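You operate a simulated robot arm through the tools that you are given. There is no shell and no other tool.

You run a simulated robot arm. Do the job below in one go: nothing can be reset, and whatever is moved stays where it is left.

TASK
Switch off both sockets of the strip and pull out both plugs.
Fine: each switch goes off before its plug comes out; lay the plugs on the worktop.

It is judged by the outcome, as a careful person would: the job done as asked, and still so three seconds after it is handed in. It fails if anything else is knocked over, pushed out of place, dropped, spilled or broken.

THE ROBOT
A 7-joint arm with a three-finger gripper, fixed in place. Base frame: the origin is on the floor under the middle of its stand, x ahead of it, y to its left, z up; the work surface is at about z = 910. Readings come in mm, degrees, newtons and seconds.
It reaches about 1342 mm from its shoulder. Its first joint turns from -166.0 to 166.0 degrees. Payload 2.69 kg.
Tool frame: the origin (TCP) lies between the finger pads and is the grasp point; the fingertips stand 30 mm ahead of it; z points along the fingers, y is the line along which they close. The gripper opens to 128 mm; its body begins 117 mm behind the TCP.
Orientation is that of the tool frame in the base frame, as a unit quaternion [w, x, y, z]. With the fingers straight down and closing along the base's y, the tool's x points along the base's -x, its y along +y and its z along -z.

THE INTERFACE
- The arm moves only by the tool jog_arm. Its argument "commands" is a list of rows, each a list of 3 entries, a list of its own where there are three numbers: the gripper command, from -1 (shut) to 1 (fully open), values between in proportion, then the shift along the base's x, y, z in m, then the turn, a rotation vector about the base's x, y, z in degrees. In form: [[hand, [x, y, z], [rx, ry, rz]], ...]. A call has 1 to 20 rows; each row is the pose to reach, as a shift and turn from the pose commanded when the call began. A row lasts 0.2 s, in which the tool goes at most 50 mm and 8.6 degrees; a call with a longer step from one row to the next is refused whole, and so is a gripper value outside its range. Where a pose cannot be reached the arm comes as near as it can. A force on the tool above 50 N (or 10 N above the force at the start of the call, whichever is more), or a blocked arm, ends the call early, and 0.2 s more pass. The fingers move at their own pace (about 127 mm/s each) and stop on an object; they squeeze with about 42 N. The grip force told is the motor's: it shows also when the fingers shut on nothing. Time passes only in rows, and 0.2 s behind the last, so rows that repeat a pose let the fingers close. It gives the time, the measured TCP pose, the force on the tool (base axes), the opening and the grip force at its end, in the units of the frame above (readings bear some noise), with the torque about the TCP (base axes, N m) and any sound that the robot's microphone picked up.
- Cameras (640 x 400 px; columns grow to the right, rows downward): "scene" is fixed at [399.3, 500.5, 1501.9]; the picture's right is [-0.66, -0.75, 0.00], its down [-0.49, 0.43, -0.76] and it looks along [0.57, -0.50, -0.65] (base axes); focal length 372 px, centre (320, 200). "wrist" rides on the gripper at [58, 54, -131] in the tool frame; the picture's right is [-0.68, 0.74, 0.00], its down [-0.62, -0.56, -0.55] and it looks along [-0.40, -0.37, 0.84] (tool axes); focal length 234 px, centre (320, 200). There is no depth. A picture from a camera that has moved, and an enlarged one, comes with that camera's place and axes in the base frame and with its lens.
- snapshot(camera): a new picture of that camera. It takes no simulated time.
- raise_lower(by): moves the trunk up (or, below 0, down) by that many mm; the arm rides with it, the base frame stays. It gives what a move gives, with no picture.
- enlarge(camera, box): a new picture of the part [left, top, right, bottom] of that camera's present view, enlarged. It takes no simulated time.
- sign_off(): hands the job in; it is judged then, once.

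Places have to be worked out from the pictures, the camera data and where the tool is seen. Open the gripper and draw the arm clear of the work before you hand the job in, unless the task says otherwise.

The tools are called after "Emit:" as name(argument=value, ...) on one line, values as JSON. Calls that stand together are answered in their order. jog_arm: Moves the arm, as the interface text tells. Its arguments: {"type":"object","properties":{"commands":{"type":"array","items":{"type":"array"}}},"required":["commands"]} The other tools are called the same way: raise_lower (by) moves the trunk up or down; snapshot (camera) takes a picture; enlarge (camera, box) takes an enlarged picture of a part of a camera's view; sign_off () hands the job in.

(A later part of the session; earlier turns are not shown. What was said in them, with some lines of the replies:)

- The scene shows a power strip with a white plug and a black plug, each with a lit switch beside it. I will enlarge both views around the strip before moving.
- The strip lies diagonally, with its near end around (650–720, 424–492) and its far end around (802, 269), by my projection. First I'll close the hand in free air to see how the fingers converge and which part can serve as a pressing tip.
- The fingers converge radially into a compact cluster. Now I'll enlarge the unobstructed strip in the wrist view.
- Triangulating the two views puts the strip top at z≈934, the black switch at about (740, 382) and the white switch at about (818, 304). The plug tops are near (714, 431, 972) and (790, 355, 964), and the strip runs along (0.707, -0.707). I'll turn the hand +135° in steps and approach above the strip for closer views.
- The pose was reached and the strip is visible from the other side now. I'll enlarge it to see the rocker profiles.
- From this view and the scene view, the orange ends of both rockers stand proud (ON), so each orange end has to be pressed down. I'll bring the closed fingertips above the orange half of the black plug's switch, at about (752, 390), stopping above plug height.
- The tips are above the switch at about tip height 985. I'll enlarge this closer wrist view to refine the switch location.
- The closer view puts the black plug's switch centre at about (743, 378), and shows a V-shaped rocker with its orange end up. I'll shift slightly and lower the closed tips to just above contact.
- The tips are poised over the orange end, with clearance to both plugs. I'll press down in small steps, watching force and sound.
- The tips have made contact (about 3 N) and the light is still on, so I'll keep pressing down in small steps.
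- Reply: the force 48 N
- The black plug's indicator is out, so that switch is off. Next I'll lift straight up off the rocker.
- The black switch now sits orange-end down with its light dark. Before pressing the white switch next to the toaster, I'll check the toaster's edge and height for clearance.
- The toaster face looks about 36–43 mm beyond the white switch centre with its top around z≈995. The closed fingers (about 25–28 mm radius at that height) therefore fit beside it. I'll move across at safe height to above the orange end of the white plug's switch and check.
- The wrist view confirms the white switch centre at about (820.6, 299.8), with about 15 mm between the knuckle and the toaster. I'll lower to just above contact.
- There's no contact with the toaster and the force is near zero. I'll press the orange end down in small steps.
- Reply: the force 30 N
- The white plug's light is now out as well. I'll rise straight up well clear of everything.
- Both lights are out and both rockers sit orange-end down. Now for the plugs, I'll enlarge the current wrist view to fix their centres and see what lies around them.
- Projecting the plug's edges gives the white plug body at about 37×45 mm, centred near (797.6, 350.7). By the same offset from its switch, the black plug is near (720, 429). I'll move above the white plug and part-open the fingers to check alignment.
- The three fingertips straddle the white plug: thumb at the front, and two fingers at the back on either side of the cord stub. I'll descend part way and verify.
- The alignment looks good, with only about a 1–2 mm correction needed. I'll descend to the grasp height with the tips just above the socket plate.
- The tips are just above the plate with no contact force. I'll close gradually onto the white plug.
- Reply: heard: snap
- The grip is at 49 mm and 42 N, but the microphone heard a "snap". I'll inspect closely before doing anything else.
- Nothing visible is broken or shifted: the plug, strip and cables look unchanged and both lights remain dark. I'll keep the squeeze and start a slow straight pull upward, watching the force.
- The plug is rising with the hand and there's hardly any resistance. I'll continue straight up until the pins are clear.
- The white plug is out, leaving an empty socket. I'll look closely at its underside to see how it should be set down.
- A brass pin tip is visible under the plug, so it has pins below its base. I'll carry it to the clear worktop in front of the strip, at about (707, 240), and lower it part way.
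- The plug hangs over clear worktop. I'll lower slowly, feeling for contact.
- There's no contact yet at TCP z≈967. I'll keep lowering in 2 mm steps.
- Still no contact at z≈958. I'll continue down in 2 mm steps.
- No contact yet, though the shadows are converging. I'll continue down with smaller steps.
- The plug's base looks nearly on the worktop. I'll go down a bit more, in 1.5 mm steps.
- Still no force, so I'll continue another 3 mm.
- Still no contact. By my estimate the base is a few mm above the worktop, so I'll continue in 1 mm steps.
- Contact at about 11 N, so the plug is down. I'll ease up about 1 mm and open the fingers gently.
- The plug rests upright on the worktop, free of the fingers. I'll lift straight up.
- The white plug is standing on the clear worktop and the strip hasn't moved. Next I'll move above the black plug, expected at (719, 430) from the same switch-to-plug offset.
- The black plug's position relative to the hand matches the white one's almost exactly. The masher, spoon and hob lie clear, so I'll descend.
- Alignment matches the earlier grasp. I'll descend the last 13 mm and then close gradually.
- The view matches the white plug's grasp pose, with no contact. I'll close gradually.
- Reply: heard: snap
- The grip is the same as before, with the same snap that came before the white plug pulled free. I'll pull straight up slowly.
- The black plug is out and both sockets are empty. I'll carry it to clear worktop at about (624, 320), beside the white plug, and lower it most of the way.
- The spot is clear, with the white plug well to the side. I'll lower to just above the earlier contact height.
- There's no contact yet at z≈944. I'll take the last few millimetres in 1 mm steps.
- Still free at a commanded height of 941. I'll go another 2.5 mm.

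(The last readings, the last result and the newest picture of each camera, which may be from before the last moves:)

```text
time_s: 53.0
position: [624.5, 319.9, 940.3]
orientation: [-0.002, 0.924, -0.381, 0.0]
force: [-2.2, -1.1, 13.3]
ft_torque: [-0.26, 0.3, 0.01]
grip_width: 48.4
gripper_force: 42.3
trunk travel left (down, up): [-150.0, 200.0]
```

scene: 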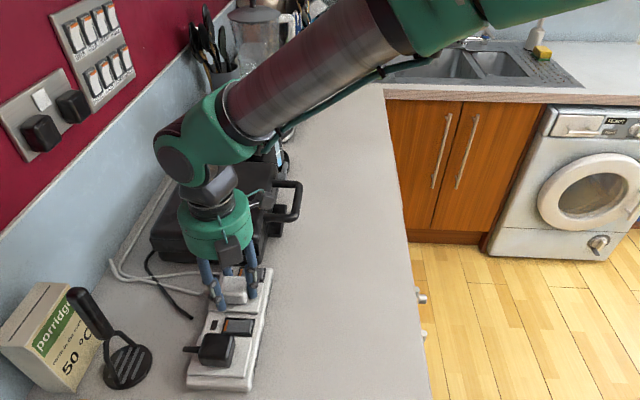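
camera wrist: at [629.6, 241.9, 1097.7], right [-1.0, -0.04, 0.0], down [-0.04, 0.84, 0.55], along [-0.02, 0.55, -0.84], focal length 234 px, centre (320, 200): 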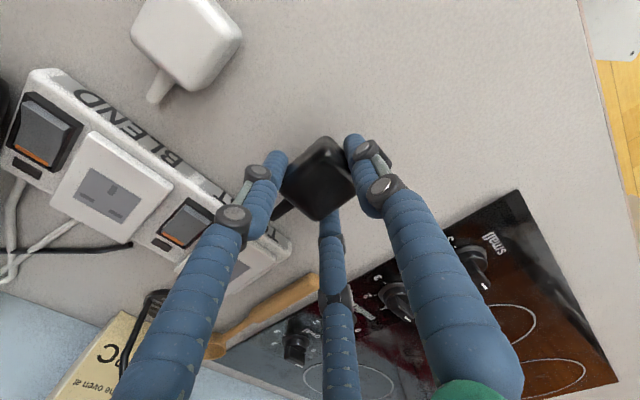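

Contact at about 13 N, so the black plug is down. I'll ease up about 1 mm and open gently.

Emit:
jog_arm(commands=[[-0.6, [0, 0, 0.0012], [0, 0, 0]], [-0.3, [0, 0, 0.0012], [0, 0, 0]], [-0.24, [0, 0, 0.0012], [0, 0, 0]], [-0.2, [0, 0, 0.0012], [0, 0, 0]], [-0.15, [0, 0, 0.0012], [0, 0, 0]], [-0.1, [0, 0, 0.0012], [0, 0, 0]], [0.0, [0, 0, 0.0012], [0, 0, 0]], [0.2, [0, 0, 0.0012], [0, 0, 0]], [0.2, [0, 0, 0.0012], [0, 0, 0]]])

Emit:
enlarge(camera="scene", box=[280, 290, 360, 380])

Emit:
enlarge(camera="wrist", box=[200, 60, 440, 280])

```text
time_s: 55.0
position: [624.5, 321.2, 941.8]
orientation: [0.0, 0.924, -0.382, 0.0]
force: [0.4, -0.1, 0.1]
ft_torque: [0.01, 0.0, 0.01]
grip_width: 77.0
gripper_force: 0.0
trunk travel left (down, up): [-150.0, 200.0]
```

```text
4.44 times, centred on (320, 335) of scene
camera zoom: at [399.3, 500.5, 1501.9], right [-0.66, -0.75, 0.0], down [-0.49, 0.43, -0.76], along [0.57, -0.5, -0.65], focal length 1652 px, centre (320, -400)
```

zoom: 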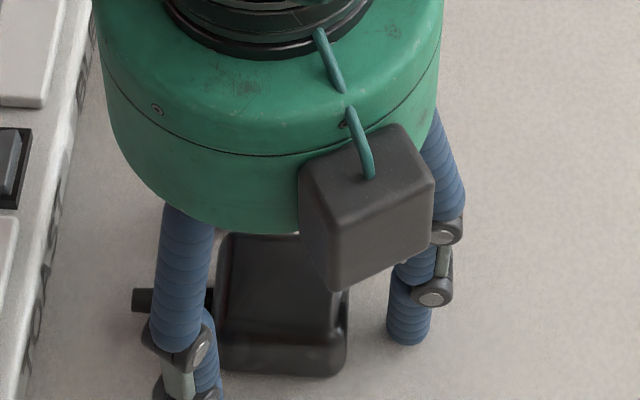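

```text
1.82 times, centred on (320, 170) of wrist
camera zoom: at [628.8, 241.9, 1072.1], right [-1.0, -0.04, 0.0], down [-0.04, 0.84, 0.55], along [-0.02, 0.55, -0.84], focal length 426 px, centre (320, 254)
```

zoom: 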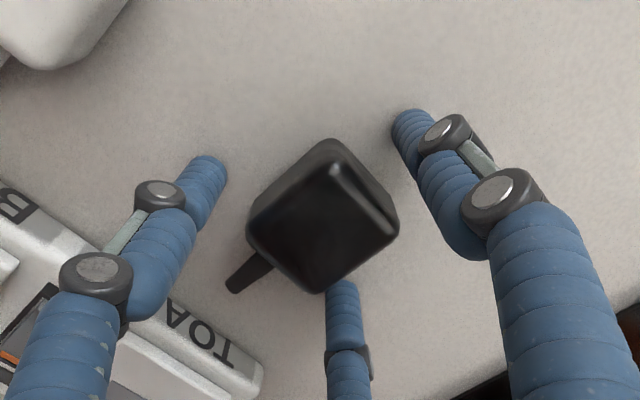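

The black plug is resting free of the fingers. I'll lift straight up, well clear of everything.

Emit:
jog_arm(commands=[[0.25, [0, 0, 0.008], [0, 0, 0]], [0.25, [0, 0, 0.02], [0, 0, 0]], [0.25, [0, 0, 0.04], [0, 0, 0]], [0.3, [0, 0, 0.07], [0, 0, 0]], [0.4, [0, 0, 0.105], [0, 0, 0]], [0.6, [0, 0, 0.145], [0, 0, 0]], [0.8, [0, 0, 0.19], [0, 0, 0]], [1, [0, 0, 0.235], [0, 0, 0]], [1, [0, 0, 0.27], [0, 0, 0]], [1, [0, 0, 0.29], [0, 0, 0]], [1, [0, 0, 0.29], [0, 0, 0]]])

Emit:
snapshot(camera="scene")

Emit:
snapshot(camera="wrist")

```text
time_s: 57.4
position: [623.4, 319.8, 1231.3]
orientation: [0.0, 0.924, -0.383, 0.0]
force: [0.0, -0.4, 0.7]
ft_torque: [0.01, -0.01, 0.04]
grip_width: 128.1
gripper_force: 0.1
trunk travel left (down, up): [-150.0, 200.0]
```

```text
taken
```

scene: 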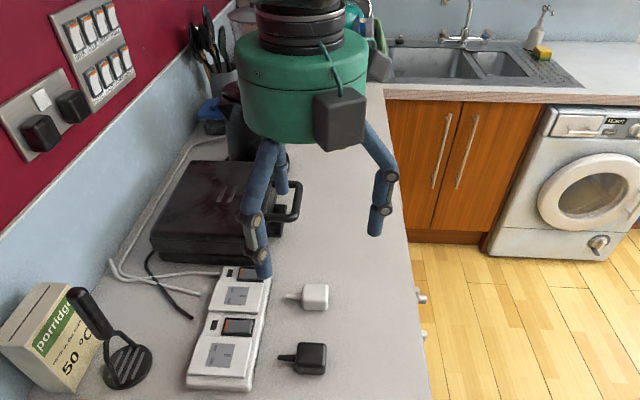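

```text
taken
camera wrist: at [627.8, 241.7, 1362.1], right [-1.0, -0.04, 0.0], down [-0.04, 0.84, 0.55], along [-0.02, 0.55, -0.84], focal length 234 px, centre (320, 200)
```

wrist: 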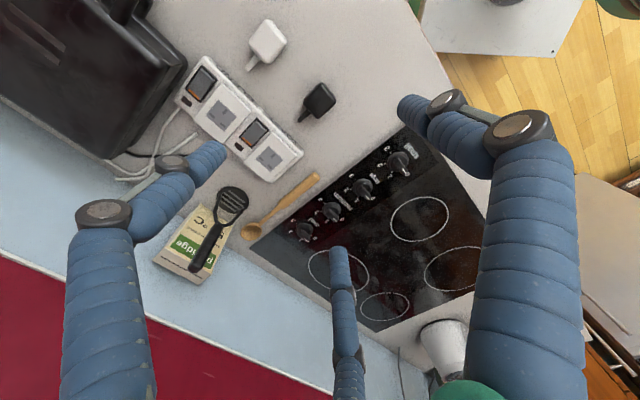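

Both plugs are on the worktop and the hand is high and open. I'll do a final close check of the strip, switches and plugs.

Emit:
enlarge(camera="scene", box=[140, 240, 300, 400])

Emit:
enlarge(camera="scene", box=[260, 260, 360, 400])

Emit:
enlarge(camera="wrist", box=[160, 10, 350, 190])

```text
2.50 times, centred on (220, 320) of scene
camera zoom: at [399.3, 500.5, 1501.9], right [-0.66, -0.75, 0.0], down [-0.49, 0.43, -0.76], along [0.57, -0.5, -0.65], focal length 929 px, centre (570, -100)
```

zoom: 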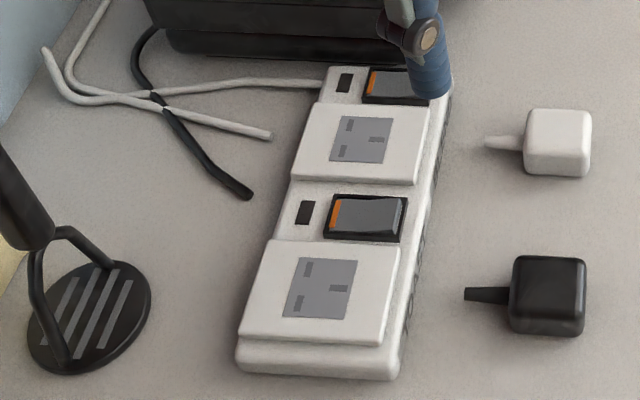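

```text
2.86 times, centred on (310, 330) of scene
camera zoom: at [399.3, 500.5, 1501.9], right [-0.66, -0.75, 0.0], down [-0.49, 0.43, -0.76], along [0.57, -0.5, -0.65], focal length 1062 px, centre (349, -171)
```

zoom: 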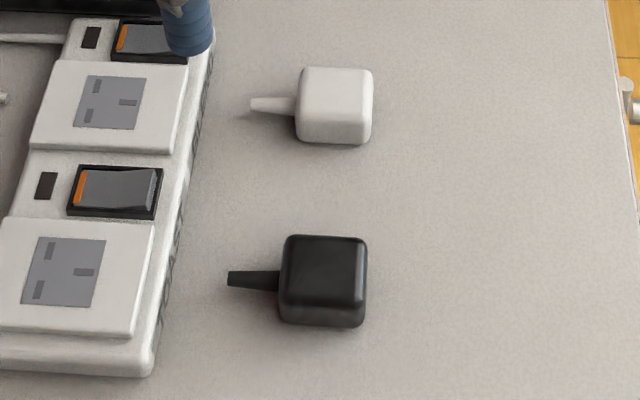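

```text
2.22 times, centred on (255, 100) of wrist
camera zoom: at [627.8, 241.7, 1362.1], right [-1.0, -0.04, 0.0], down [-0.04, 0.84, 0.55], along [-0.02, 0.55, -0.84], focal length 520 px, centre (464, 422)
```

zoom: 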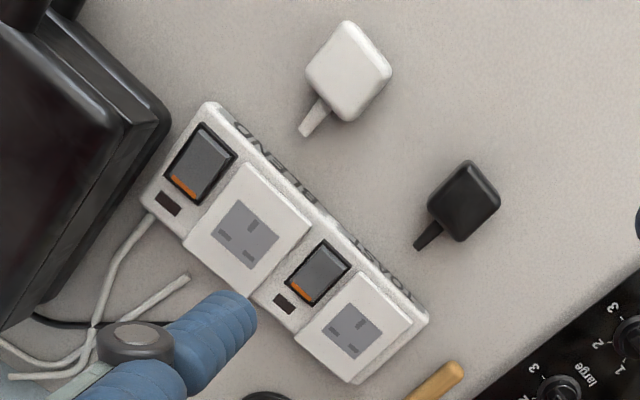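

The strip sits exactly where it was, both rockers are off with dark indicators, and both plugs rest upright on the worktop. I'll draw the arm back a little further from the work, then hand in.

Emit:
jog_arm(commands=[[1, [-0.01, -0.02, 0.01], [0, 0, 0]], [1, [-0.02, -0.05, 0.02], [0, 0, 0]], [1, [-0.03, -0.08, 0.03], [0, 0, 0]], [1, [-0.04, -0.1, 0.035], [0, 0, 0]], [1, [-0.04, -0.1, 0.035], [0, 0, 0]]])

Emit:
snapshot(camera="scene")

```text
time_s: 58.6
position: [582.2, 219.8, 1266.9]
orientation: [0.0, 0.924, -0.382, 0.0]
force: [-0.1, 1.2, -0.1]
ft_torque: [0.04, -0.06, 0.0]
grip_width: 127.9
gripper_force: 0.1
trunk travel left (down, up): [-150.0, 200.0]
```

```text
taken
```

scene: 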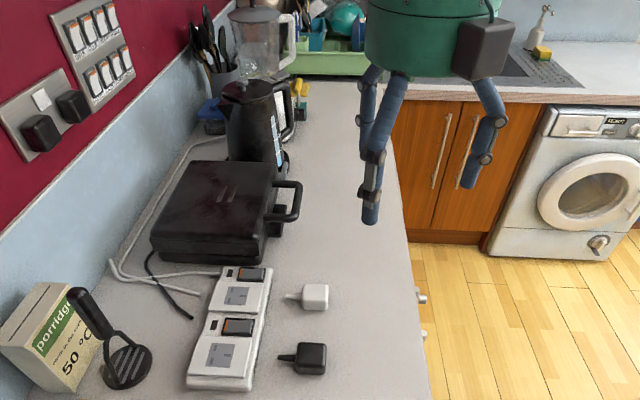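

Everything is in place: both switches off, both plugs out and resting on the worktop, nothing else disturbed, and the arm clear with an open hand. I'm handing the job in.

Emit:
sign_off()

```text
The job is handed in.
```

Both sockets on the strip are switched off, and both plugs are out and standing on the clear worktop in front of the strip. I switched both sockets off before pulling either plug, and their indicator lights are dark.

In the final pictures the strip hadn't moved and nothing else looked disturbed. The microphone picked up a "snap" as I gripped each plug. I saw no damage, and each plug then lifted out with almost no resistance, so I took it to be the plug coming loose in its socket.

The hand is open and the arm is drawn back from the work.
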